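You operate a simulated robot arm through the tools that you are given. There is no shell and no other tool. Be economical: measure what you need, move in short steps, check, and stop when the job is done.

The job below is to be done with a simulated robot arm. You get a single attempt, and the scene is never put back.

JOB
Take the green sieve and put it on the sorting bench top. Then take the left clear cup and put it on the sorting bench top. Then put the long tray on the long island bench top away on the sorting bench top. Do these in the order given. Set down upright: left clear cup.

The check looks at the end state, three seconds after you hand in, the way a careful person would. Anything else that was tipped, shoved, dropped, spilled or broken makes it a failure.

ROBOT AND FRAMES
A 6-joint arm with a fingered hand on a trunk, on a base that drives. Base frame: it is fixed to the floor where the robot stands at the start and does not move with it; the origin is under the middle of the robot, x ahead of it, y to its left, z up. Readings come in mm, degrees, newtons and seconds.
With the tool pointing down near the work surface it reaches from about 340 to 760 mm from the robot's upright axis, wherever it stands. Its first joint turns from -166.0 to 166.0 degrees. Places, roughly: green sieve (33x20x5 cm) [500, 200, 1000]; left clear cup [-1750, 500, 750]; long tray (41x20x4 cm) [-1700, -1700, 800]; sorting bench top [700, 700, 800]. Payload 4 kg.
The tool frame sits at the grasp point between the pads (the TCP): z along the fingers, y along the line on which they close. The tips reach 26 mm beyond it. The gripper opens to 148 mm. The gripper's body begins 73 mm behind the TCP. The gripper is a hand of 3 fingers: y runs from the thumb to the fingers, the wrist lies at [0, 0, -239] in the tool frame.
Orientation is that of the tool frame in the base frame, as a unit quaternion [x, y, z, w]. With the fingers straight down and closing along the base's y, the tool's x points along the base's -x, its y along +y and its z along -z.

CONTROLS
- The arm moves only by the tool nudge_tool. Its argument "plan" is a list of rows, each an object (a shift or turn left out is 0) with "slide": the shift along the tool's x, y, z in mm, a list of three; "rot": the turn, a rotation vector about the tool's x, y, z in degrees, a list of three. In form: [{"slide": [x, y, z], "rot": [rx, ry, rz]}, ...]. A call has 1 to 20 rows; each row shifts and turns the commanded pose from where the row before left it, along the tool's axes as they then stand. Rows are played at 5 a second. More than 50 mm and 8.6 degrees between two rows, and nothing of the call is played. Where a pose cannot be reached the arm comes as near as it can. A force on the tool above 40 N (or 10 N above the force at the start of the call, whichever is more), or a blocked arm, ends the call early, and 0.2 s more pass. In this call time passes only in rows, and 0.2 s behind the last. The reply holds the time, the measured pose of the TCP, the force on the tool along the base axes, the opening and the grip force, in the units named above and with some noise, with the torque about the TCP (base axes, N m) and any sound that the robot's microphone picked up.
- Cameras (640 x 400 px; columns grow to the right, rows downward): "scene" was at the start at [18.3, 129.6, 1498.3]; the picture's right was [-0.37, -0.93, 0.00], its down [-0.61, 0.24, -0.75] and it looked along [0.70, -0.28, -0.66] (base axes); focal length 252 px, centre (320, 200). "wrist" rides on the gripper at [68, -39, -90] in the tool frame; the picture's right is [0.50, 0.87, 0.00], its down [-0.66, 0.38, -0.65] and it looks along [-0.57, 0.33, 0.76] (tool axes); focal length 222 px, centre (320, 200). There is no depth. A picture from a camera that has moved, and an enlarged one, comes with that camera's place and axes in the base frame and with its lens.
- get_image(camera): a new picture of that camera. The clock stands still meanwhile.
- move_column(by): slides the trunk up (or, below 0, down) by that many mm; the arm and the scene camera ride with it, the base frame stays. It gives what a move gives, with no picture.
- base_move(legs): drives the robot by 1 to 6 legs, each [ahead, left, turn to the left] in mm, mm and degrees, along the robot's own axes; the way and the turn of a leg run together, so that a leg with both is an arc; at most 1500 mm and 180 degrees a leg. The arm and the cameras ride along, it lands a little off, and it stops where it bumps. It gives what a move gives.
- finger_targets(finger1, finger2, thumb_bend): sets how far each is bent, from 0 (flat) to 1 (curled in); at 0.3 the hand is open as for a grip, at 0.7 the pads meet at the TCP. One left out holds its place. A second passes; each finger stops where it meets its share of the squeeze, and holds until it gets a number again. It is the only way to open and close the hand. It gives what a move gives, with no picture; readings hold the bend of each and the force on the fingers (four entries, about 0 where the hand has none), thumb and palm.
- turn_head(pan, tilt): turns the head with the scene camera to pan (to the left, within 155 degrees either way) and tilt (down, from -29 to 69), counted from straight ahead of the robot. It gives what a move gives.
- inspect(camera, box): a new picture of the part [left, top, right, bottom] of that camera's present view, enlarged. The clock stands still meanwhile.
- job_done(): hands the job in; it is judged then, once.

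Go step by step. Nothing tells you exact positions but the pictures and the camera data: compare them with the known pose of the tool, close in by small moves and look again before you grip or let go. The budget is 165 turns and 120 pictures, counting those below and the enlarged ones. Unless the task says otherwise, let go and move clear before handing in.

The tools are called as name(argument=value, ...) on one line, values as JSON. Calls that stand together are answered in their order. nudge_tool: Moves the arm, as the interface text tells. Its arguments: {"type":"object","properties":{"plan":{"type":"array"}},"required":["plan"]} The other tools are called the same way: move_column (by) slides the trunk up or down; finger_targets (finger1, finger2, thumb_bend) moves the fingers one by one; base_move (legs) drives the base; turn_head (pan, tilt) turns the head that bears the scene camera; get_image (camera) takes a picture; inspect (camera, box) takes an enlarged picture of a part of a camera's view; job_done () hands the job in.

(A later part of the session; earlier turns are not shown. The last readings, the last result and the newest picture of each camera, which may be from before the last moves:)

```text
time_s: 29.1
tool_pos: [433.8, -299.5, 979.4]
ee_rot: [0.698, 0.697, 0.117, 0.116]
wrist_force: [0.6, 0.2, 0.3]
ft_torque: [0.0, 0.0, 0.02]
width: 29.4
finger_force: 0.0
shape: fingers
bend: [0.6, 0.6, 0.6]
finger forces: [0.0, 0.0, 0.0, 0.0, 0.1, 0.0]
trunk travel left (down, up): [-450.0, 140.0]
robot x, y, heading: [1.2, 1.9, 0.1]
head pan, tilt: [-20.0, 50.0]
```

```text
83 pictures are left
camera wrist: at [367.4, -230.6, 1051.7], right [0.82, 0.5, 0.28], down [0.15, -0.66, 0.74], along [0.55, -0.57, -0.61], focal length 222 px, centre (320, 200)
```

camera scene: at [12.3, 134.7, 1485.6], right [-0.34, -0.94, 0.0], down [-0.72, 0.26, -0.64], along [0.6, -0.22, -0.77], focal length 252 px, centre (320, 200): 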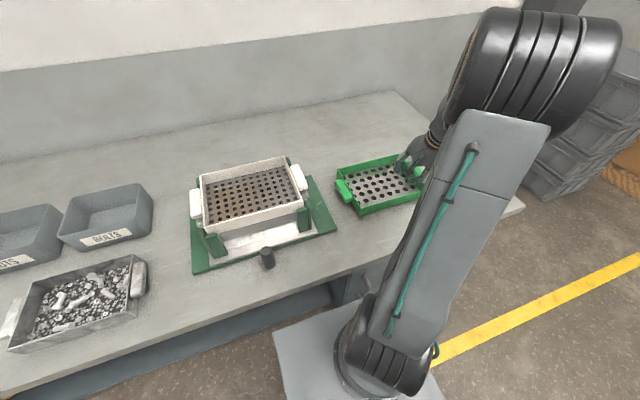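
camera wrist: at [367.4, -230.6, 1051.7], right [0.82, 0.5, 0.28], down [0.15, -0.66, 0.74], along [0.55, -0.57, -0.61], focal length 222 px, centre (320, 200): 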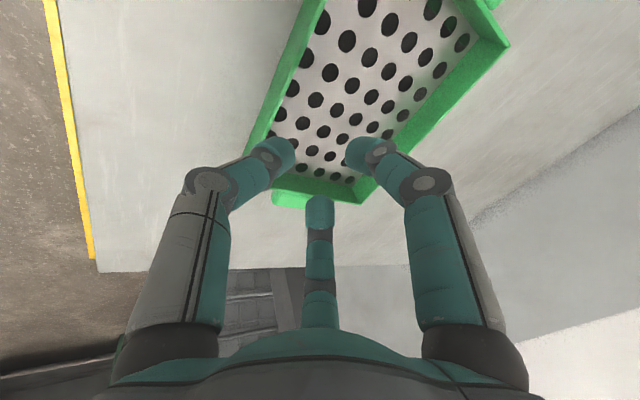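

The sieve lies flat on the bench. I'll bring the hand up and upright, open it, and look behind the robot.

nudge_tool(plan=[{"slide": [0, 13, -38], "rot": [0, 0, 0]}, {"slide": [0, 13, -38]}, {"slide": [0, 13, -38]}, {"rot": [6.5, 0, 0]}, {"rot": [6.5, 0, 0]}, {"rot": [6, 0, 0]}, {"slide": [0, -20, -40]}])

finger_targets(finger1=0.3, finger2=0.3, thumb_bend=0.3)

turn_head(pan=150, tilt=20)

get_image(camera="scene")

turn_head(pan=-150, tilt=20)

get_image(camera="scene")

```text
time_s: 30.7
tool_pos: [410.8, -297.8, 1133.8]
ee_rot: [0.707, 0.707, -0.001, -0.001]
wrist_force: [0.0, -0.4, 0.1]
ft_torque: [0.0, 0.04, 0.03]
width: 29.3
finger_force: 0.0
shape: fingers
bend: [0.6, 0.6, 0.6]
finger forces: [0.0, 0.1, 0.1, 0.0, 0.0, 0.0]
trunk travel left (down, up): [-450.0, 140.0]
robot x, y, heading: [-3.1, 1.0, -0.0]
head pan, tilt: [-20.0, 50.0]
```

```text
time_s: 31.7
tool_pos: [410.5, -299.7, 1133.9]
ee_rot: [0.707, 0.707, 0.0, 0.001]
wrist_force: [0.4, -0.1, -0.1]
ft_torque: [0.01, -0.04, 0.01]
width: 126.4
finger_force: 0.0
shape: fingers
bend: [0.3, 0.3, 0.3]
finger forces: [0.0, 0.0, 0.1, 0.1, 0.0, 0.1]
trunk travel left (down, up): [-450.0, 140.0]
robot x, y, heading: [-1.3, 1.8, -0.2]
head pan, tilt: [-20.0, 50.0]
```

```text
time_s: 34.3
tool_pos: [412.2, -298.1, 1134.4]
ee_rot: [0.707, 0.707, 0.0, -0.001]
wrist_force: [-0.8, 0.6, -0.1]
ft_torque: [-0.02, 0.0, 0.06]
width: 126.5
finger_force: 0.0
shape: fingers
bend: [0.3, 0.3, 0.3]
finger forces: [0.0, 0.0, 0.0, 0.0, 0.0, 0.0]
trunk travel left (down, up): [-450.0, 140.0]
robot x, y, heading: [-0.8, 1.1, -0.2]
head pan, tilt: [150.0, 20.0]
```

```text
82 pictures are left
camera scene: at [-140.6, 207.6, 1531.2], right [0.5, 0.87, 0.0], down [0.3, -0.17, -0.94], along [-0.81, 0.47, -0.34], focal length 252 px, centre (320, 200)
```

scene: 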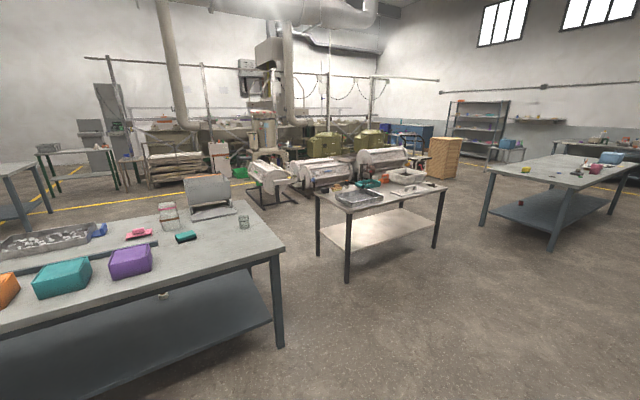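

```text
time_s: 38.4
tool_pos: [410.7, -298.4, 1133.7]
ee_rot: [0.707, 0.707, 0.0, 0.0]
wrist_force: [0.3, -0.1, 0.0]
ft_torque: [-0.02, 0.02, 0.0]
width: 126.6
finger_force: 0.1
shape: fingers
bend: [0.3, 0.3, 0.3]
finger forces: [0.0, 0.1, 0.1, 0.0, 0.1, 0.0]
trunk travel left (down, up): [-450.0, 140.0]
robot x, y, heading: [1.4, 0.0, -0.1]
head pan, tilt: [-150.0, 20.0]
```

```text
81 pictures are left
camera scene: at [-140.6, 114.4, 1531.2], right [-0.5, 0.87, 0.0], down [0.3, 0.17, -0.94], along [-0.81, -0.47, -0.34], focal length 252 px, centre (320, 200)
```

scene: 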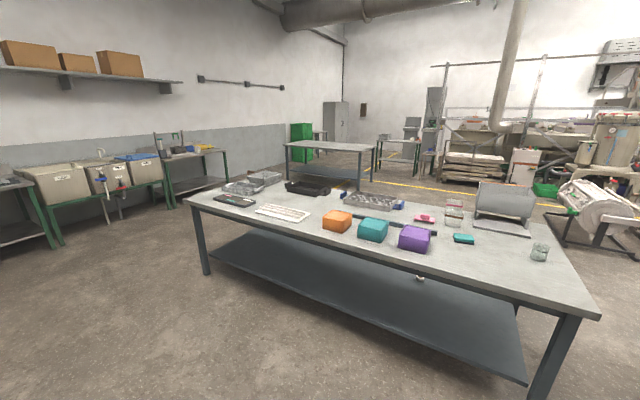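

The cup stands near the end of the island bench behind, around (-1690, 530). I'll back off, turn around, drive toward it, and look.

base_move(legs=[[-450, 0, 0], [0, 0, 180], [350, -520, 0]])

turn_head(pan=0, tilt=35)

get_image(camera="scene")

```text
time_s: 51.7
tool_pos: [-1269.3, 768.8, 1134.9]
ee_rot: [0.727, -0.686, -0.001, 0.0]
wrist_force: [0.6, -0.5, 0.9]
ft_torque: [-0.01, 0.02, -0.04]
width: 126.6
finger_force: 0.1
shape: fingers
bend: [0.3, 0.3, 0.3]
finger forces: [0.1, 0.1, 0.1, 0.0, 0.0, 0.0]
trunk travel left (down, up): [-450.0, 140.0]
robot x, y, heading: [-839.4, 497.2, -176.6]
head pan, tilt: [-150.0, 20.0]
```

```text
time_s: 54.1
tool_pos: [-1269.0, 767.8, 1134.4]
ee_rot: [0.728, -0.685, 0.0, 0.0]
wrist_force: [0.2, -0.1, -0.3]
ft_torque: [0.02, -0.01, 0.0]
width: 126.8
finger_force: 0.0
shape: fingers
bend: [0.3, 0.3, 0.3]
finger forces: [0.0, 0.0, 0.0, 0.0, 0.0, 0.0]
trunk travel left (down, up): [-450.0, 140.0]
robot x, y, heading: [-840.8, 489.4, -176.6]
head pan, tilt: [0.0, 35.0]
```

```text
80 pictures are left
camera scene: at [-859.1, 331.7, 1507.4], right [-0.06, 1.0, 0.0], down [0.57, 0.03, -0.82], along [-0.82, -0.05, -0.57], focal length 252 px, centre (320, 200)
```

scene: 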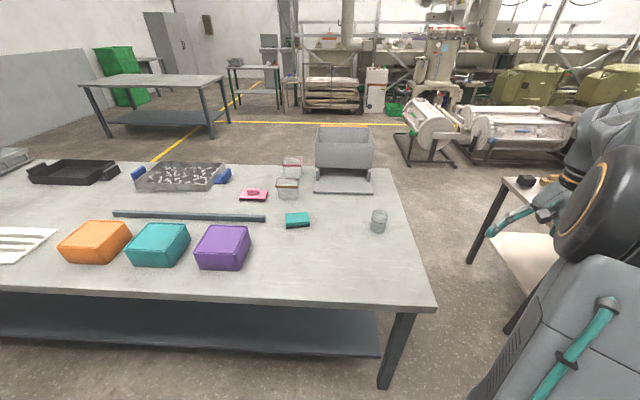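

The clear cup standing alone near the bench end matches the stated place (about (-1740, 540)). Zooming in to check it.

inspect(camera="scene", box=[250, 140, 430, 260])

```text
3.33 times, centred on (340, 200) of scene
camera zoom: at [-859.1, 331.7, 1507.4], right [-0.06, 1.0, 0.0], down [0.57, 0.03, -0.82], along [-0.82, -0.05, -0.57], focal length 841 px, centre (253, 200)
```

zoom: 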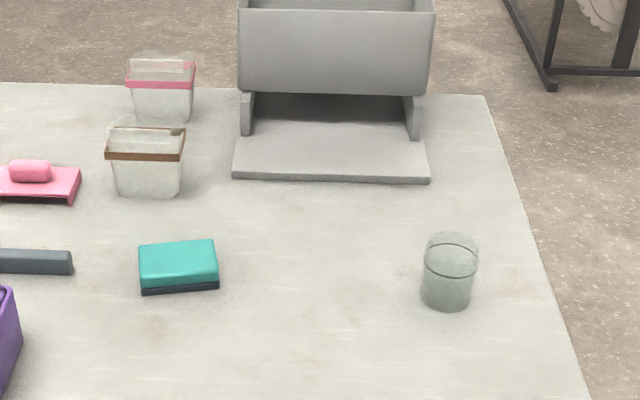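

That is the round clear cup. I'll drive a bit closer and square up.

base_move(legs=[[0, 0, -3.4], [190, -30, 0]])

turn_head(pan=-15, tilt=45)

get_image(camera="scene")

get_image(camera="wrist")

```text
time_s: 56.1
tool_pos: [-1439.5, 824.9, 1134.3]
ee_rot: [-0.705, 0.709, 0.0, 0.0]
wrist_force: [-0.1, 0.4, -0.8]
ft_torque: [-0.01, 0.02, 0.01]
width: 126.8
finger_force: 0.1
shape: fingers
bend: [0.3, 0.3, 0.3]
finger forces: [0.0, 0.1, 0.0, 0.1, 0.0, 0.0]
trunk travel left (down, up): [-450.0, 140.0]
robot x, y, heading: [-1032.6, 523.9, 179.5]
head pan, tilt: [0.0, 35.0]
```

```text
time_s: 56.9
tool_pos: [-1439.3, 826.2, 1133.4]
ee_rot: [-0.705, 0.709, 0.0, 0.0]
wrist_force: [-0.2, -0.1, 1.2]
ft_torque: [-0.02, -0.01, -0.01]
width: 126.5
finger_force: 0.0
shape: fingers
bend: [0.3, 0.3, 0.3]
finger forces: [0.1, 0.1, 0.1, 0.0, 0.0, 0.0]
trunk travel left (down, up): [-450.0, 140.0]
robot x, y, heading: [-1030.6, 524.6, 179.7]
head pan, tilt: [-15.0, 45.0]
```

```text
78 pictures are left
camera scene: at [-1048.7, 384.7, 1492.6], right [0.26, 0.96, 0.0], down [0.68, -0.19, -0.71], along [-0.68, 0.19, -0.71], focal length 252 px, centre (320, 200)
```

scene: 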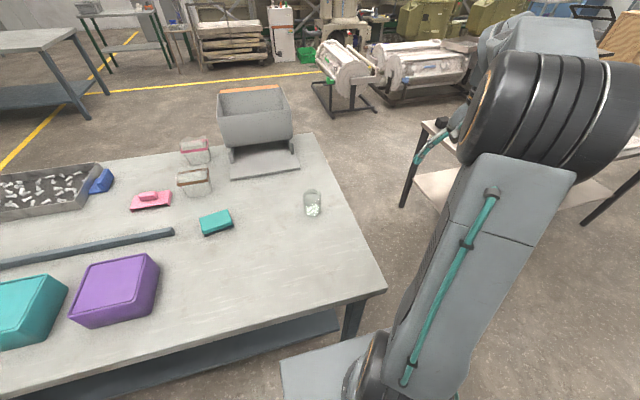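

```text
77 pictures are left
camera wrist: at [-1400.1, 759.0, 1224.9], right [-0.87, -0.5, 0.0], down [-0.38, 0.66, 0.65], along [-0.32, 0.57, -0.76], focal length 222 px, centre (320, 200)
```

wrist: 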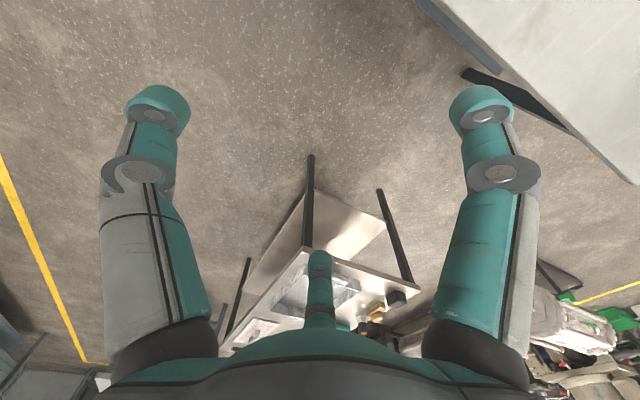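

The cup seems to hold something white, so it has to stay level. I'll bring the hand over it and look.

nudge_tool(plan=[{"slide": [33, 28, 0]}, {"slide": [33, 28, 0]}, {"slide": [33, 28, 0]}, {"slide": [33, 28, 0]}, {"slide": [33, 28, 0]}, {"slide": [33, 28, 0]}, {"slide": [33, 28, 0]}, {"slide": [33, 28, 0]}])

get_image(camera="wrist")

inspect(camera="scene", box=[250, 140, 400, 240])

```text
time_s: 58.6
tool_pos: [-1664.4, 560.9, 1131.1]
ee_rot: [-0.705, 0.709, 0.001, 0.0]
wrist_force: [-0.2, 0.5, 0.1]
ft_torque: [-0.01, -0.04, 0.01]
width: 126.6
finger_force: 0.1
shape: fingers
bend: [0.3, 0.3, 0.3]
finger forces: [0.0, 0.0, 0.1, 0.0, 0.1, 0.0]
trunk travel left (down, up): [-450.0, 140.0]
robot x, y, heading: [-1031.5, 525.3, 179.9]
head pan, tilt: [-15.0, 45.0]
```

```text
76 pictures are left
camera wrist: at [-1624.9, 493.6, 1221.8], right [-0.87, -0.5, 0.0], down [-0.38, 0.66, 0.65], along [-0.32, 0.57, -0.76], focal length 222 px, centre (320, 200)
```

wrist: 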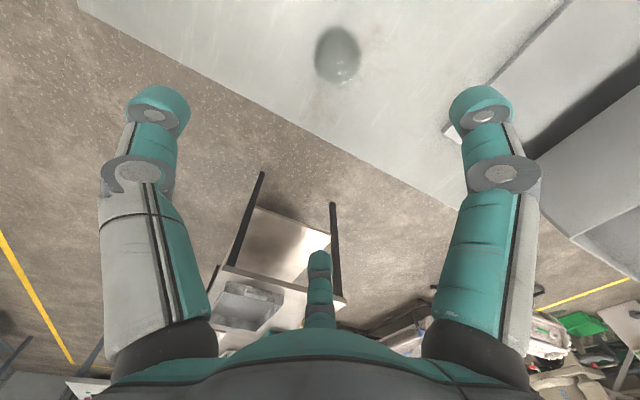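

```text
4.00 times, centred on (325, 190) of scene
camera zoom: at [-1049.0, 384.7, 1492.6], right [0.26, 0.96, 0.0], down [0.68, -0.19, -0.71], along [-0.68, 0.19, -0.71], focal length 1010 px, centre (300, 240)
```

zoom: 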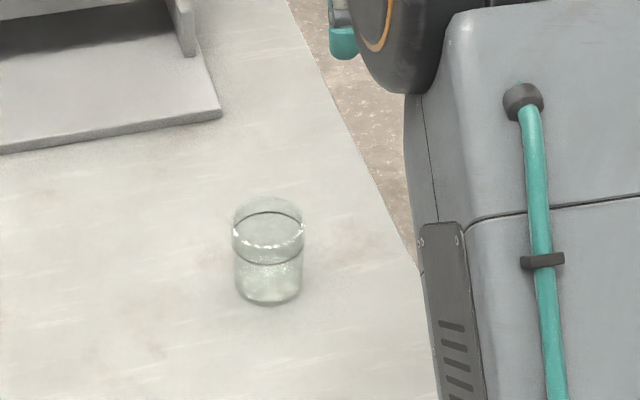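

The cup has liquid up to the band, so it must go slowly and level. It sits near (-1675, 530); I'll centre over it and descend partway.

nudge_tool(plan=[{"slide": [15, 5, 0]}, {"slide": [15, 6, 0]}, {"slide": [0, 0, 40]}, {"slide": [0, 0, 40]}, {"slide": [0, 0, 40]}, {"slide": [0, 0, 30]}])

get_image(camera="wrist")

get_image(camera="scene")

```text
time_s: 60.0
tool_pos: [-1679.0, 532.1, 982.6]
ee_rot: [-0.705, 0.709, 0.0, 0.0]
wrist_force: [-0.1, -0.9, -0.9]
ft_torque: [0.0, -0.02, 0.0]
width: 126.6
finger_force: 0.1
shape: fingers
bend: [0.3, 0.3, 0.3]
finger forces: [0.1, 0.0, 0.1, 0.0, 0.0, 0.0]
trunk travel left (down, up): [-450.0, 140.0]
robot x, y, heading: [-1030.2, 526.1, 179.6]
head pan, tilt: [-15.0, 45.0]
```

```text
74 pictures are left
camera wrist: at [-1639.3, 465.0, 1073.7], right [-0.87, -0.5, 0.0], down [-0.37, 0.66, 0.65], along [-0.32, 0.57, -0.76], focal length 222 px, centre (320, 200)
```

wrist: 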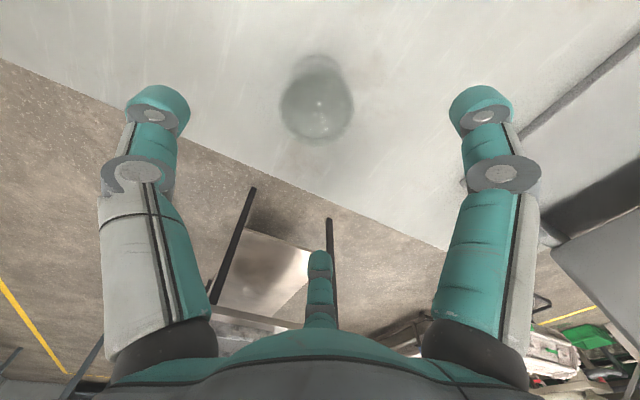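

```text
73 pictures are left
camera scene: at [-1048.9, 384.7, 1492.6], right [0.26, 0.96, 0.0], down [0.68, -0.19, -0.71], along [-0.68, 0.19, -0.71], focal length 252 px, centre (320, 200)
```

scene: 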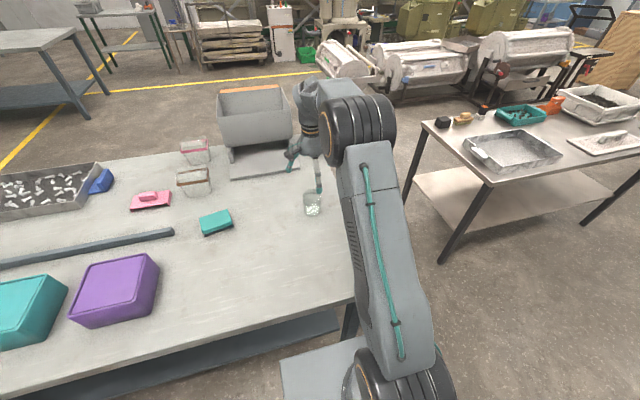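

I estimate the cup at (-1671, 527), 70 mm wide, from z≈748 to 848. Centring and lowering to just above the rim for a check.

nudge_tool(plan=[{"slide": [5, -8, 0]}, {"slide": [0, 0, 30]}, {"slide": [0, 0, 30]}, {"slide": [0, 0, 25]}])

get_image(camera="wrist")

inspect(camera="scene", box=[250, 140, 400, 240])

```text
time_s: 61.0
tool_pos: [-1667.5, 529.4, 898.0]
ee_rot: [-0.705, 0.709, 0.0, 0.001]
wrist_force: [-0.9, -0.2, 0.4]
ft_torque: [0.04, 0.01, 0.0]
width: 126.6
finger_force: 0.0
shape: fingers
bend: [0.3, 0.3, 0.3]
finger forces: [0.0, 0.0, 0.1, 0.0, 0.0, 0.1]
trunk travel left (down, up): [-450.0, 140.0]
robot x, y, heading: [-1029.3, 526.2, 179.6]
head pan, tilt: [-15.0, 45.0]
```

```text
72 pictures are left
camera wrist: at [-1628.2, 462.3, 988.0], right [-0.87, -0.5, 0.0], down [-0.38, 0.66, 0.65], along [-0.32, 0.57, -0.76], focal length 222 px, centre (320, 200)
```

wrist: 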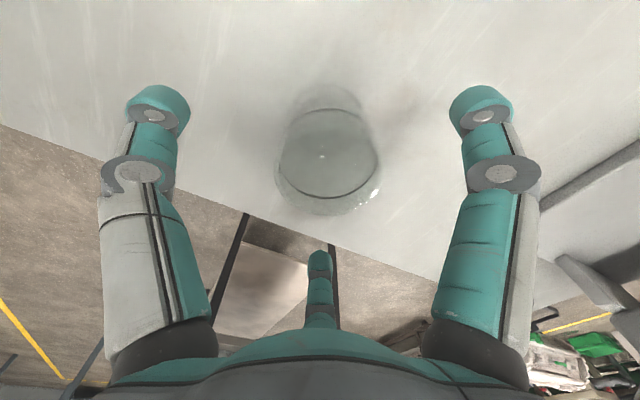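

```text
4.00 times, centred on (325, 190) of scene
camera zoom: at [-1048.8, 384.7, 1492.6], right [0.26, 0.96, 0.0], down [0.68, -0.19, -0.71], along [-0.68, 0.19, -0.71], focal length 1010 px, centre (300, 240)
```

zoom: 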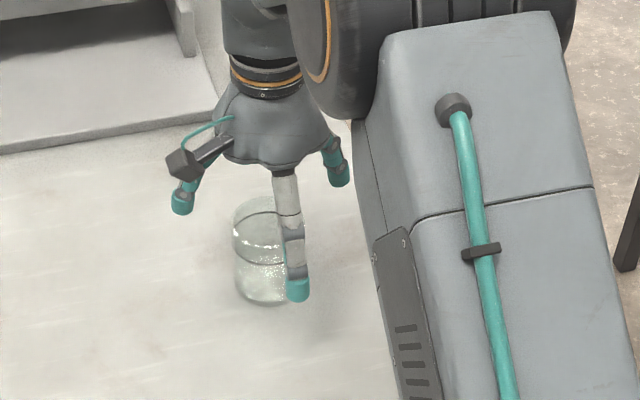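

Estimate confirmed: (-1671, 528), rim ≈ 858. Lowering around it to z≈810.

nudge_tool(plan=[{"slide": [1, 4, 0]}, {"slide": [0, 0, 20]}, {"slide": [0, 0, 20]}, {"slide": [0, 0, 20]}, {"slide": [0, 0, 15]}, {"slide": [0, 0, 13]}])

get_image(camera="wrist")

inspect(camera="scene", box=[250, 140, 400, 240])

```text
time_s: 62.4
tool_pos: [-1674.4, 529.5, 822.8]
ee_rot: [-0.706, 0.709, 0.006, -0.006]
wrist_force: [2.7, -0.2, 20.0]
ft_torque: [0.04, -0.64, -0.03]
width: 129.1
finger_force: 9.6
shape: fingers
bend: [0.3, 0.3, 0.28]
finger forces: [4.2, 4.6, 0.0, 0.0, 10.8, 0.1]
trunk travel left (down, up): [-450.0, 140.0]
robot x, y, heading: [-1027.3, 523.4, 179.7]
head pan, tilt: [-15.0, 45.0]
stopped in row 6: the force on the tool passed its limit (the readings are from after the stop); the commanded pose is now the measured one
```

```text
70 pictures are left
camera wrist: at [-1634.5, 461.6, 913.5], right [-0.87, -0.5, 0.01], down [-0.36, 0.66, 0.66], along [-0.34, 0.57, -0.75], focal length 222 px, centre (320, 200)
```

wrist: 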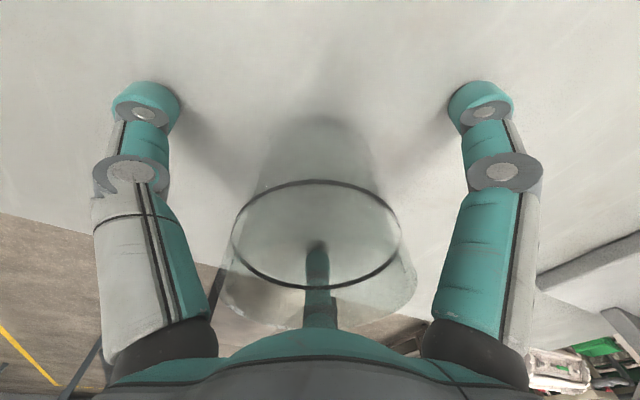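

```text
4.00 times, centred on (325, 190) of scene
camera zoom: at [-1046.6, 384.5, 1492.8], right [0.26, 0.96, 0.0], down [0.68, -0.19, -0.71], along [-0.68, 0.19, -0.71], focal length 1010 px, centre (300, 240)
```

zoom: 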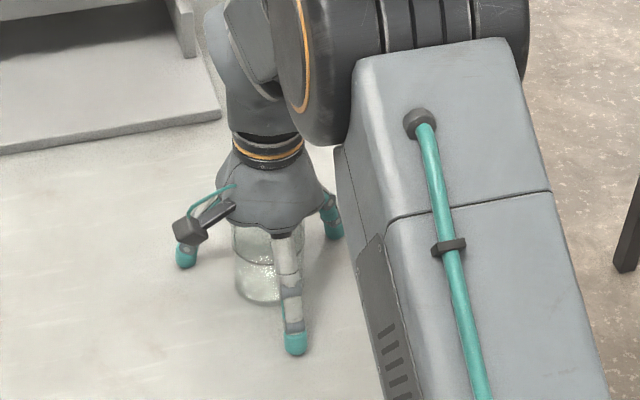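

The open fingertips touched the bench (they reach further when straight). I'll back up, close partway, then lower slightly.

nudge_tool(plan=[{"slide": [0, 0, -8], "rot": [0, 0, 0]}])

finger_targets(finger1=0.42, finger2=0.42, thumb_bend=0.42)

get_image(camera="wrist")

```text
time_s: 62.8
tool_pos: [-1677.4, 526.2, 826.7]
ee_rot: [-0.706, 0.708, 0.004, -0.005]
wrist_force: [-0.5, 0.0, -0.5]
ft_torque: [-0.01, 0.02, 0.0]
width: 127.4
finger_force: 0.0
shape: fingers
bend: [0.3, 0.3, 0.3]
finger forces: [0.0, 0.1, 0.1, 0.1, 0.0, 0.0]
trunk travel left (down, up): [-450.0, 140.0]
robot x, y, heading: [-1030.8, 522.0, 179.9]
head pan, tilt: [-15.0, 45.0]
```

```text
time_s: 63.8
tool_pos: [-1674.9, 526.4, 830.5]
ee_rot: [-0.705, 0.709, 0.005, -0.006]
wrist_force: [-1.5, -0.1, 31.1]
ft_torque: [-0.06, -1.31, -0.05]
width: 100.2
finger_force: 15.8
shape: fingers
bend: [0.4, 0.4, 0.39]
finger forces: [4.6, 3.8, 0.0, 0.0, 22.4, 0.0]
trunk travel left (down, up): [-450.0, 140.0]
robot x, y, heading: [-1029.9, 523.7, 179.8]
head pan, tilt: [-15.0, 45.0]
```

```text
68 pictures are left
camera wrist: at [-1635.5, 460.7, 920.5], right [-0.87, -0.5, 0.01], down [-0.36, 0.66, 0.66], along [-0.34, 0.57, -0.75], focal length 222 px, centre (320, 200)
```

wrist: 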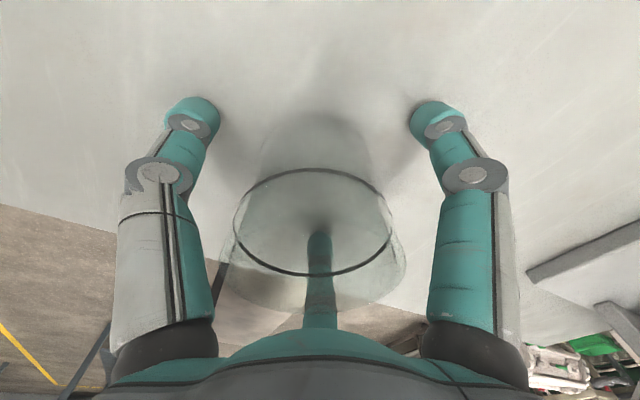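

The tips press the bench as they curl. Raising 14 mm before closing further.

nudge_tool(plan=[{"slide": [0, 0, -7]}, {"slide": [0, 0, -7]}])

get_image(camera="wrist")

inspect(camera="scene", box=[250, 140, 400, 240])

```text
time_s: 64.4
tool_pos: [-1673.9, 528.4, 840.4]
ee_rot: [-0.705, 0.709, 0.004, -0.003]
wrist_force: [-0.2, -0.3, -0.2]
ft_torque: [0.02, 0.03, -0.03]
width: 89.1
finger_force: 0.1
shape: fingers
bend: [0.42, 0.42, 0.42]
finger forces: [0.1, 0.0, 0.0, 0.0, 0.0, 0.0]
trunk travel left (down, up): [-450.0, 140.0]
robot x, y, heading: [-1031.0, 529.2, 179.5]
head pan, tilt: [-15.0, 45.0]
```

```text
67 pictures are left
camera wrist: at [-1635.5, 461.4, 931.6], right [-0.87, -0.5, 0.01], down [-0.37, 0.66, 0.66], along [-0.33, 0.57, -0.75], focal length 222 px, centre (320, 200)
```

wrist: 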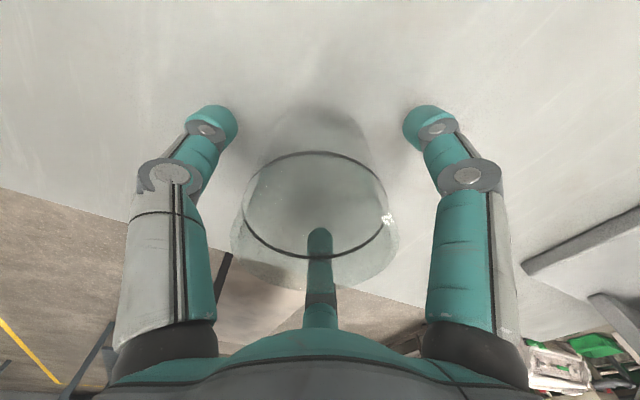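

```text
4.00 times, centred on (325, 190) of scene
camera zoom: at [-1048.9, 384.7, 1492.3], right [0.26, 0.96, 0.0], down [0.68, -0.19, -0.71], along [-0.68, 0.19, -0.71], focal length 1010 px, centre (300, 240)
```

zoom: 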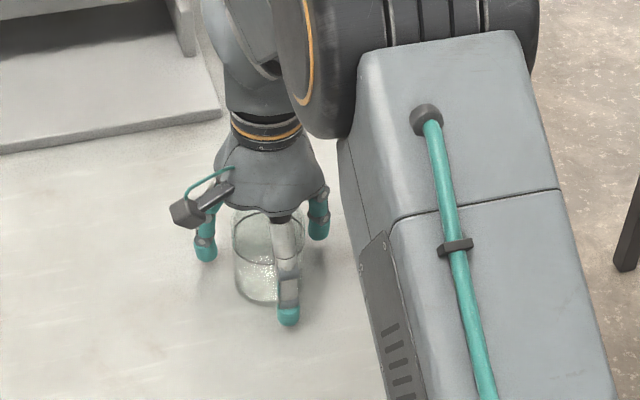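

The cup is centred between the fingers. Closing gently.

finger_targets(finger1=0.5, finger2=0.5, thumb_bend=0.5)

get_image(camera="wrist")

```text
time_s: 65.4
tool_pos: [-1676.0, 528.3, 842.0]
ee_rot: [-0.705, 0.709, 0.005, -0.004]
wrist_force: [0.2, 0.1, 0.0]
ft_torque: [-0.01, -0.01, 0.02]
width: 63.0
finger_force: 0.3
shape: fingers
bend: [0.5, 0.5, 0.5]
finger forces: [0.0, 0.0, 0.1, 0.0, 0.2, 0.0]
trunk travel left (down, up): [-450.0, 140.0]
robot x, y, heading: [-1031.8, 523.8, 179.8]
head pan, tilt: [-15.0, 45.0]
```

```text
65 pictures are left
camera wrist: at [-1635.8, 461.3, 932.8], right [-0.87, -0.5, 0.01], down [-0.37, 0.66, 0.66], along [-0.33, 0.57, -0.75], focal length 222 px, centre (320, 200)
```

wrist: 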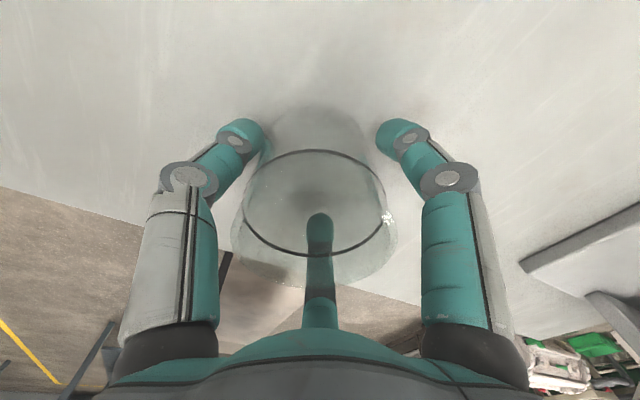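

finger_targets(finger1=0.58, finger2=0.58, thumb_bend=0.58)

get_image(camera="wrist")

inspect(camera="scene", box=[250, 140, 400, 240])

```text
time_s: 66.4
tool_pos: [-1675.3, 527.6, 842.6]
ee_rot: [-0.705, 0.709, 0.004, -0.004]
wrist_force: [-0.6, -0.1, 0.4]
ft_torque: [0.0, -0.02, 0.03]
width: 53.5
finger_force: 5.7
shape: fingers
bend: [0.52, 0.54, 0.54]
finger forces: [3.9, 2.7, 0.0, 0.0, 4.3, 0.0]
trunk travel left (down, up): [-450.0, 140.0]
robot x, y, heading: [-1031.0, 526.4, 179.7]
head pan, tilt: [-15.0, 45.0]
```

```text
64 pictures are left
camera wrist: at [-1635.8, 461.3, 932.8], right [-0.87, -0.5, 0.01], down [-0.37, 0.66, 0.66], along [-0.33, 0.57, -0.75], focal length 222 px, centre (320, 200)
```

wrist: 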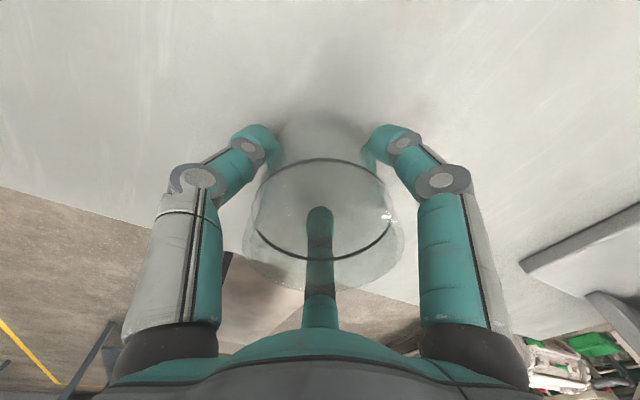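

```text
4.00 times, centred on (325, 190) of scene
camera zoom: at [-1048.8, 384.7, 1492.6], right [0.26, 0.96, 0.0], down [0.68, -0.19, -0.71], along [-0.68, 0.19, -0.71], focal length 1010 px, centre (300, 240)
```

zoom: 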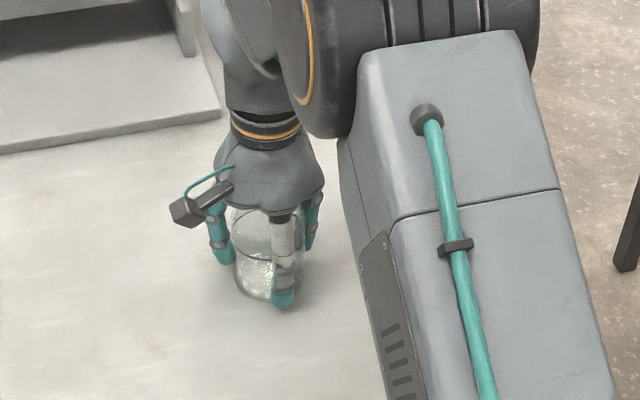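

All three fingers hold the cup. Firming the grip a little, then a small test lift.

finger_targets(finger1=0.68, finger2=0.69, thumb_bend=0.68)

nudge_tool(plan=[{"slide": [0, 0, -2]}, {"slide": [0, 0, -3]}, {"slide": [0, 0, -4]}, {"slide": [0, 0, -4]}, {"slide": [0, 0, -3]}, {"slide": [0, 0, -2]}])

get_image(camera="wrist")

inspect(camera="scene", box=[250, 140, 400, 240])

```text
time_s: 67.4
tool_pos: [-1676.2, 527.7, 841.7]
ee_rot: [-0.705, 0.709, 0.004, -0.004]
wrist_force: [-0.6, 0.6, 0.4]
ft_torque: [-0.02, 0.0, -0.03]
width: 51.8
finger_force: 18.5
shape: fingers
bend: [0.52, 0.54, 0.58]
finger forces: [11.3, 10.9, 0.0, 0.0, 15.1, 0.1]
trunk travel left (down, up): [-450.0, 140.0]
robot x, y, heading: [-1029.2, 522.9, 179.8]
head pan, tilt: [-15.0, 45.0]
```

```text
time_s: 68.8
tool_pos: [-1674.6, 530.2, 860.3]
ee_rot: [-0.706, 0.709, 0.005, -0.004]
wrist_force: [0.1, 0.1, -1.1]
ft_torque: [-0.01, -0.02, -0.01]
width: 51.8
finger_force: 17.9
shape: fingers
bend: [0.52, 0.54, 0.58]
finger forces: [11.3, 10.7, 0.0, 0.0, 15.0, 0.0]
trunk travel left (down, up): [-450.0, 140.0]
robot x, y, heading: [-1033.7, 527.0, 179.7]
head pan, tilt: [-15.0, 45.0]
```

```text
62 pictures are left
camera wrist: at [-1634.8, 462.3, 951.0], right [-0.87, -0.5, 0.01], down [-0.37, 0.66, 0.66], along [-0.33, 0.57, -0.75], focal length 222 px, centre (320, 200)
```

wrist: 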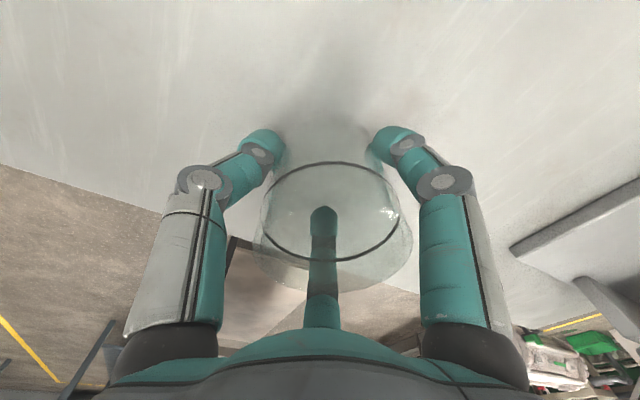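

```text
4.00 times, centred on (325, 190) of scene
camera zoom: at [-1048.8, 384.7, 1492.6], right [0.26, 0.96, 0.0], down [0.68, -0.19, -0.71], along [-0.68, 0.19, -0.71], focal length 1010 px, centre (300, 240)
```

zoom: 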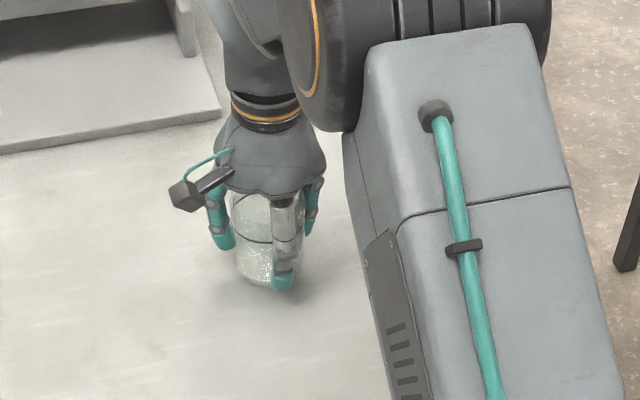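

The cup is off the bench and upright. Raising it slowly and drawing the arm in.

nudge_tool(plan=[{"slide": [0, 0, -4]}, {"slide": [0, 0, -8]}, {"slide": [0, 0, -12]}, {"slide": [0, 0, -15]}, {"slide": [0, 0, -15]}, {"slide": [0, 0, -15]}, {"slide": [0, 0, -15]}, {"slide": [0, 0, -15]}, {"slide": [0, 0, -15]}, {"slide": [0, 0, -15]}, {"slide": [0, 0, -15]}, {"slide": [0, -4, -10]}, {"slide": [0, -8, -5]}, {"slide": [0, -12, 0]}, {"slide": [0, -15, 0]}, {"slide": [0, -15, 0]}, {"slide": [0, -15, 0]}, {"slide": [0, -12, 0]}, {"slide": [0, -8, 0]}, {"slide": [0, -4, 0]}])

get_image(camera="wrist")

```text
time_s: 73.0
tool_pos: [-1578.4, 527.3, 1019.3]
ee_rot: [-0.706, 0.708, 0.004, -0.004]
wrist_force: [-0.4, -0.8, -0.8]
ft_torque: [0.02, 0.01, 0.0]
width: 51.6
finger_force: 18.2
shape: fingers
bend: [0.52, 0.54, 0.58]
finger forces: [11.2, 10.8, 0.1, 0.1, 14.9, 0.0]
trunk travel left (down, up): [-450.0, 140.0]
robot x, y, heading: [-1031.7, 524.9, 179.9]
head pan, tilt: [-15.0, 45.0]
```

```text
60 pictures are left
camera wrist: at [-1538.4, 460.3, 1109.1], right [-0.87, -0.5, 0.01], down [-0.37, 0.66, 0.66], along [-0.33, 0.57, -0.75], focal length 222 px, centre (320, 200)
```

wrist: 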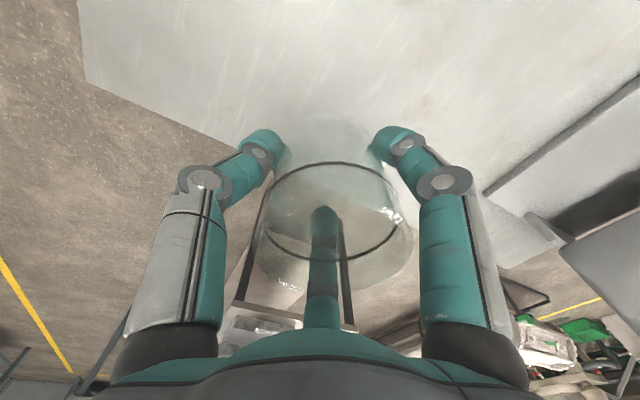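

Cup secure. I'll back out, turn around, sidestep to y≈-200, and look before driving in.

base_move(legs=[[-450, 0, 0], [0, 0, 180], [0, -725, 0]])

turn_head(pan=0, tilt=35)

get_image(camera="scene")

get_image(camera="wrist")

```text
time_s: 86.6
tool_pos: [-20.6, -173.4, 1018.9]
ee_rot: [0.701, 0.713, 0.005, 0.004]
wrist_force: [-0.2, -0.1, -0.4]
ft_torque: [-0.03, 0.03, 0.01]
width: 50.7
finger_force: 17.8
shape: fingers
bend: [0.52, 0.54, 0.59]
finger forces: [10.6, 11.0, 0.1, 0.0, 14.1, 0.1]
trunk travel left (down, up): [-450.0, 140.0]
robot x, y, heading: [-573.2, -184.1, 0.7]
head pan, tilt: [-15.0, 45.0]
```

```text
time_s: 87.3
tool_pos: [-20.7, -174.9, 1019.4]
ee_rot: [0.701, 0.714, 0.004, 0.003]
wrist_force: [0.6, 0.8, -0.1]
ft_torque: [-0.05, 0.03, -0.01]
width: 50.5
finger_force: 17.7
shape: fingers
bend: [0.52, 0.54, 0.59]
finger forces: [10.6, 10.9, 0.0, 0.1, 14.1, 0.1]
trunk travel left (down, up): [-450.0, 140.0]
robot x, y, heading: [-568.8, -184.8, 0.9]
head pan, tilt: [0.0, 35.0]
```

```text
59 pictures are left
camera scene: at [-545.0, -21.6, 1507.3], right [0.02, -1.0, 0.0], down [-0.57, -0.01, -0.82], along [0.82, 0.01, -0.57], focal length 252 px, centre (320, 200)
```

scene: 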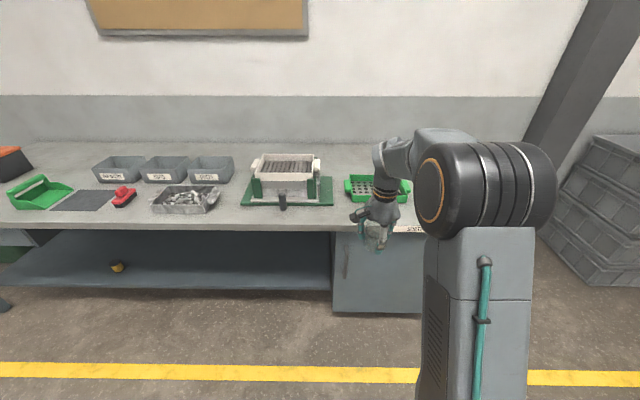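

```text
58 pictures are left
camera wrist: at [-61.9, -106.0, 1109.2], right [0.86, 0.51, 0.01], down [0.38, -0.65, 0.66], along [0.35, -0.56, -0.75], focal length 222 px, centre (320, 200)
```

wrist: 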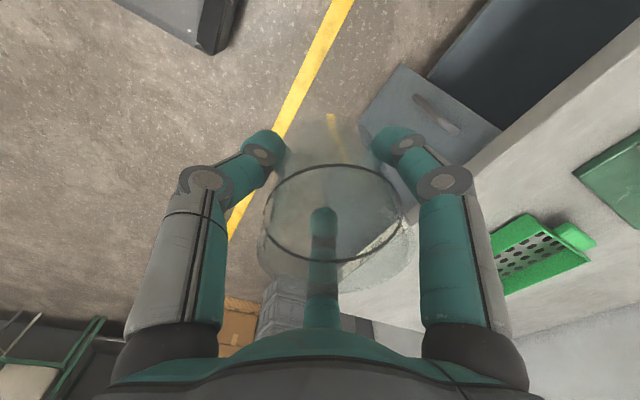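

All fine. Driving in toward the bench.

base_move(legs=[[560, 0, -0.8]])

turn_head(pan=0, tilt=45)

get_image(camera="scene")

```text
time_s: 90.6
tool_pos: [540.3, -159.3, 1018.2]
ee_rot: [0.699, 0.715, 0.005, 0.005]
wrist_force: [0.3, 0.2, -0.2]
ft_torque: [0.0, -0.04, 0.0]
width: 50.5
finger_force: 17.9
shape: fingers
bend: [0.52, 0.54, 0.59]
finger forces: [10.6, 10.8, 0.1, 0.0, 14.1, 0.1]
trunk travel left (down, up): [-450.0, 140.0]
robot x, y, heading: [-5.0, -172.0, 1.2]
head pan, tilt: [0.0, 35.0]
```

```text
time_s: 91.3
tool_pos: [540.5, -159.3, 1019.3]
ee_rot: [0.698, 0.716, 0.004, 0.004]
wrist_force: [-0.7, 0.2, -0.7]
ft_torque: [-0.03, 0.0, 0.03]
width: 50.4
finger_force: 18.1
shape: fingers
bend: [0.52, 0.54, 0.59]
finger forces: [10.6, 10.9, 0.1, 0.0, 14.0, 0.0]
trunk travel left (down, up): [-450.0, 140.0]
robot x, y, heading: [-8.0, -171.4, 1.2]
head pan, tilt: [0.0, 45.0]
```

```text
57 pictures are left
camera scene: at [9.7, -10.5, 1492.6], right [0.02, -1.0, 0.0], down [-0.71, -0.02, -0.71], along [0.71, 0.02, -0.71], focal length 252 px, centre (320, 200)
```

scene: 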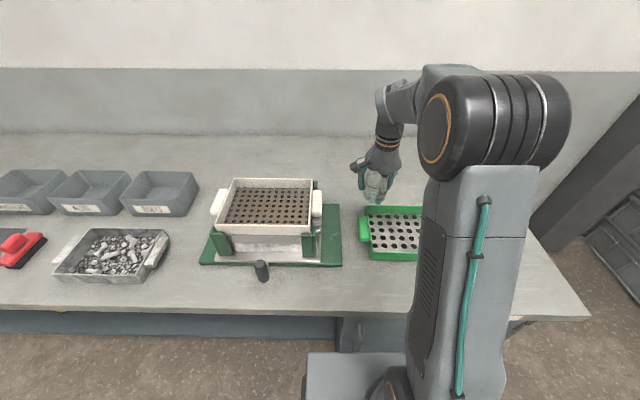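

The shaker and sieve are as left. I'll take the cup to a clear spot behind them, about (700, -80).

nudge_tool(plan=[{"slide": [2, 4, 0]}, {"slide": [4, 8, 0]}, {"slide": [5, 12, 0]}, {"slide": [6, 13, 0]}, {"slide": [6, 13, 0]}, {"slide": [6, 13, 0]}, {"slide": [6, 13, 0]}, {"slide": [6, 13, 0]}, {"slide": [6, 13, 0]}, {"slide": [6, 13, 0]}, {"slide": [6, 13, 0]}, {"slide": [6, 13, 0]}, {"slide": [5, 11, 0]}, {"slide": [3, 7, 0]}, {"slide": [2, 3, 0]}])

turn_head(pan=8, tilt=45)

get_image(camera="scene")

get_image(camera="wrist")

```text
time_s: 94.5
tool_pos: [702.1, -80.8, 1020.8]
ee_rot: [0.699, 0.715, 0.005, 0.005]
wrist_force: [-0.3, -0.6, -0.4]
ft_torque: [-0.02, -0.01, 0.0]
width: 50.5
finger_force: 18.4
shape: fingers
bend: [0.52, 0.54, 0.59]
finger forces: [10.6, 10.9, 0.0, 0.0, 14.1, 0.0]
trunk travel left (down, up): [-450.0, 140.0]
robot x, y, heading: [-7.6, -169.4, 1.2]
head pan, tilt: [0.0, 45.0]
```

```text
time_s: 95.2
tool_pos: [701.2, -80.9, 1021.1]
ee_rot: [0.699, 0.716, 0.005, 0.005]
wrist_force: [0.0, 0.4, 0.1]
ft_torque: [0.01, -0.01, 0.0]
width: 50.2
finger_force: 17.6
shape: fingers
bend: [0.52, 0.54, 0.59]
finger forces: [10.5, 11.0, 0.0, 0.1, 14.0, 0.0]
trunk travel left (down, up): [-450.0, 140.0]
robot x, y, heading: [-10.7, -171.0, 1.4]
head pan, tilt: [8.0, 45.0]
```

```text
56 pictures are left
camera scene: at [8.7, 0.8, 1492.5], right [0.16, -0.99, 0.0], down [-0.7, -0.11, -0.71], along [0.7, 0.11, -0.71], focal length 252 px, centre (320, 200)
```

scene: 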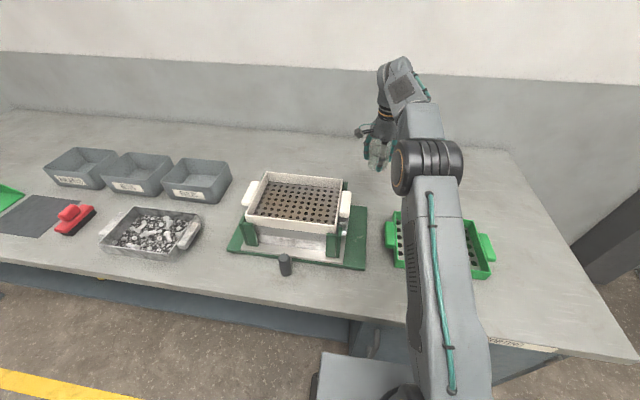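

```text
55 pictures are left
camera wrist: at [660.3, -12.8, 1111.0], right [0.85, 0.52, 0.01], down [0.39, -0.65, 0.66], along [0.35, -0.56, -0.75], focal length 222 px, centre (320, 200)
```

wrist: 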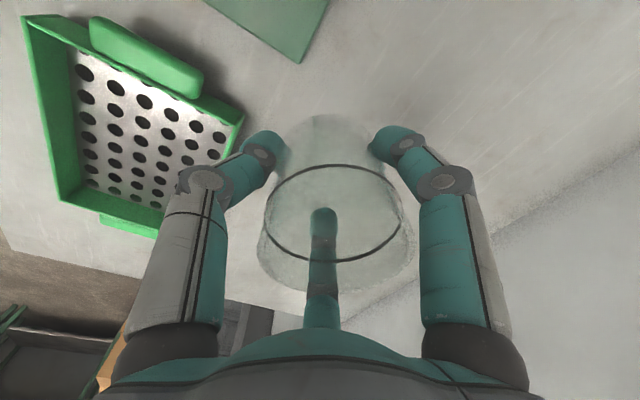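

The landing spot is clear. Lowering in two stages.

nudge_tool(plan=[{"slide": [0, 0, 4]}, {"slide": [0, 0, 8]}, {"slide": [0, 0, 12]}, {"slide": [0, 0, 14]}, {"slide": [0, 0, 14]}, {"slide": [0, 0, 14]}, {"slide": [0, 0, 14]}, {"slide": [0, 0, 14]}, {"slide": [0, 0, 12]}, {"slide": [0, 0, 8]}, {"slide": [0, 0, 4]}])

inspect(camera="scene", box=[310, 90, 460, 190])

get_image(camera="wrist")

```text
time_s: 97.6
tool_pos: [702.3, -79.9, 902.7]
ee_rot: [0.699, 0.715, 0.005, 0.004]
wrist_force: [0.5, -0.9, -0.5]
ft_torque: [0.04, 0.0, 0.0]
width: 50.6
finger_force: 17.6
shape: fingers
bend: [0.52, 0.54, 0.59]
finger forces: [10.6, 11.0, 0.1, 0.0, 14.0, 0.0]
trunk travel left (down, up): [-450.0, 140.0]
robot x, y, heading: [-9.4, -174.1, 1.1]
head pan, tilt: [8.0, 45.0]
```

```text
4.00 times, centred on (385, 140) of scene
camera zoom: at [8.8, 0.8, 1492.6], right [0.16, -0.99, 0.0], down [-0.7, -0.11, -0.71], along [0.7, 0.11, -0.71], focal length 1010 px, centre (60, 440)
```

zoom: 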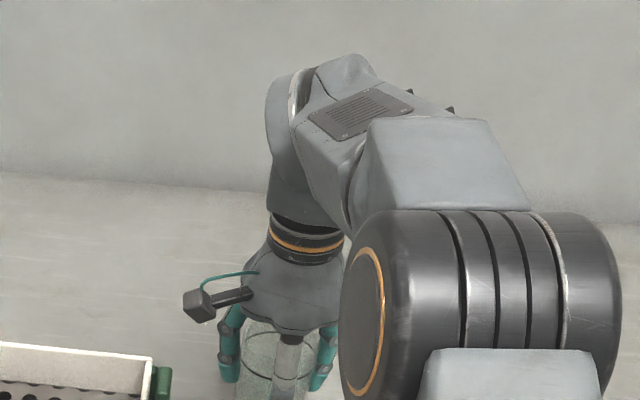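

```text
53 pictures are left
camera wrist: at [661.9, -12.5, 993.5], right [0.85, 0.52, 0.01], down [0.38, -0.65, 0.66], along [0.35, -0.56, -0.75], focal length 222 px, centre (320, 200)
```

wrist: 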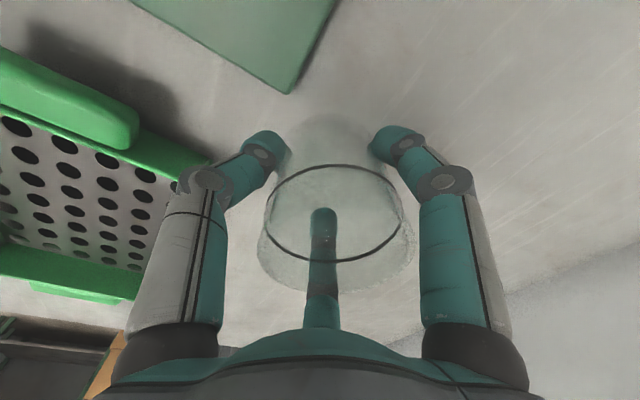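

nudge_tool(plan=[{"slide": [0, 0, 4]}, {"slide": [0, 0, 4]}, {"slide": [0, 0, 4]}, {"slide": [0, 0, 3]}, {"slide": [0, 0, 2]}, {"slide": [0, 0, 2]}])

inspect(camera="scene", box=[310, 120, 430, 200])

```text
time_s: 99.0
tool_pos: [703.9, -80.1, 882.5]
ee_rot: [0.699, 0.715, 0.004, 0.004]
wrist_force: [0.3, 0.2, 0.2]
ft_torque: [-0.03, 0.0, 0.0]
width: 50.3
finger_force: 17.8
shape: fingers
bend: [0.52, 0.54, 0.59]
finger forces: [10.6, 10.9, 0.0, 0.0, 14.1, 0.0]
trunk travel left (down, up): [-450.0, 140.0]
robot x, y, heading: [-4.3, -170.0, 1.1]
head pan, tilt: [8.0, 45.0]
```

```text
5.00 times, centred on (370, 160) of scene
camera zoom: at [8.7, 0.8, 1492.6], right [0.16, -0.99, 0.0], down [-0.7, -0.11, -0.71], along [0.7, 0.11, -0.71], focal length 1262 px, centre (70, 400)
```

zoom: 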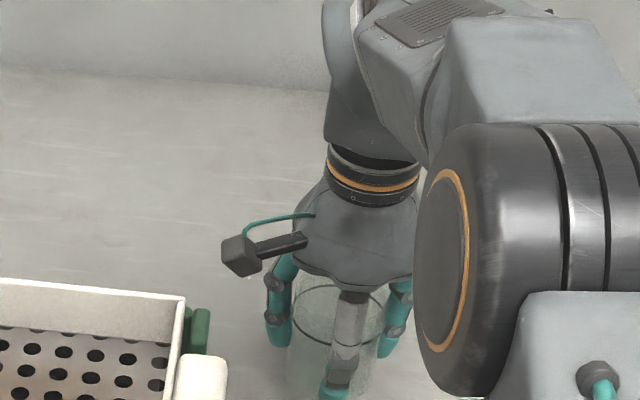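

nudge_tool(plan=[{"slide": [0, 0, 2]}, {"slide": [0, 0, 2]}, {"slide": [0, 0, 2]}])

nudge_tool(plan=[{"slide": [0, 0, 2]}, {"slide": [0, 0, 2]}])

```text
time_s: 99.8
tool_pos: [702.5, -79.9, 878.0]
ee_rot: [0.7, 0.714, 0.005, 0.005]
wrist_force: [0.0, -0.8, -0.8]
ft_torque: [-0.01, -0.02, -0.01]
width: 50.2
finger_force: 17.3
shape: fingers
bend: [0.52, 0.54, 0.59]
finger forces: [10.6, 11.0, 0.0, 0.1, 14.0, 0.0]
trunk travel left (down, up): [-450.0, 140.0]
robot x, y, heading: [-7.4, -169.1, 1.1]
head pan, tilt: [8.0, 45.0]
```

```text
time_s: 100.4
tool_pos: [702.3, -79.6, 873.5]
ee_rot: [0.699, 0.715, 0.004, 0.004]
wrist_force: [-0.2, 0.1, -0.7]
ft_torque: [0.02, 0.02, 0.0]
width: 50.5
finger_force: 18.1
shape: fingers
bend: [0.52, 0.54, 0.59]
finger forces: [10.7, 11.1, 0.0, 0.0, 14.0, 0.0]
trunk travel left (down, up): [-450.0, 140.0]
robot x, y, heading: [-7.2, -174.9, 1.5]
head pan, tilt: [8.0, 45.0]
```

nudge_tool(plan=[{"slide": [0, 0, 2]}, {"slide": [0, 0, 1.5]}])

nudge_tool(plan=[{"slide": [0, 0, 1.5]}, {"slide": [0, 0, 1.5]}])

get_image(camera="wrist")

```text
time_s: 101.0
tool_pos: [703.8, -79.8, 869.9]
ee_rot: [0.699, 0.715, 0.004, 0.005]
wrist_force: [0.0, 0.1, -0.9]
ft_torque: [0.01, -0.01, -0.02]
width: 50.5
finger_force: 18.5
shape: fingers
bend: [0.52, 0.54, 0.59]
finger forces: [10.6, 10.9, 0.1, 0.0, 14.0, 0.1]
trunk travel left (down, up): [-450.0, 140.0]
robot x, y, heading: [-5.6, -169.4, 1.3]
head pan, tilt: [8.0, 45.0]
```

```text
time_s: 101.6
tool_pos: [703.7, -80.2, 866.8]
ee_rot: [0.699, 0.715, 0.004, 0.004]
wrist_force: [-0.5, -0.1, -0.2]
ft_torque: [0.01, 0.01, -0.02]
width: 50.3
finger_force: 17.6
shape: fingers
bend: [0.52, 0.54, 0.59]
finger forces: [10.7, 11.0, 0.1, 0.0, 13.9, 0.0]
trunk travel left (down, up): [-450.0, 140.0]
robot x, y, heading: [-7.8, -173.4, 1.3]
head pan, tilt: [8.0, 45.0]
```

```text
51 pictures are left
camera wrist: at [661.5, -12.3, 957.7], right [0.85, 0.52, 0.01], down [0.39, -0.65, 0.66], along [0.35, -0.56, -0.75], focal length 222 px, centre (320, 200)
```

wrist: 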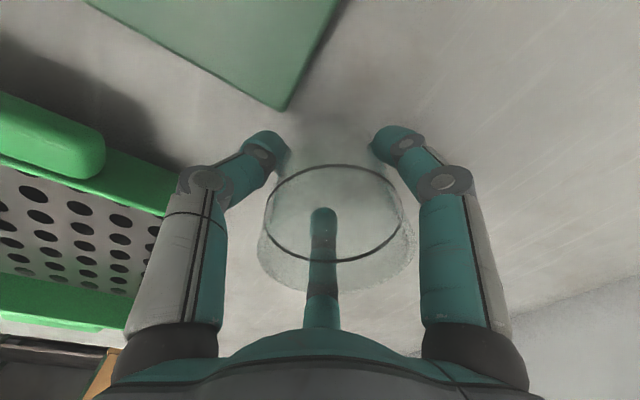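

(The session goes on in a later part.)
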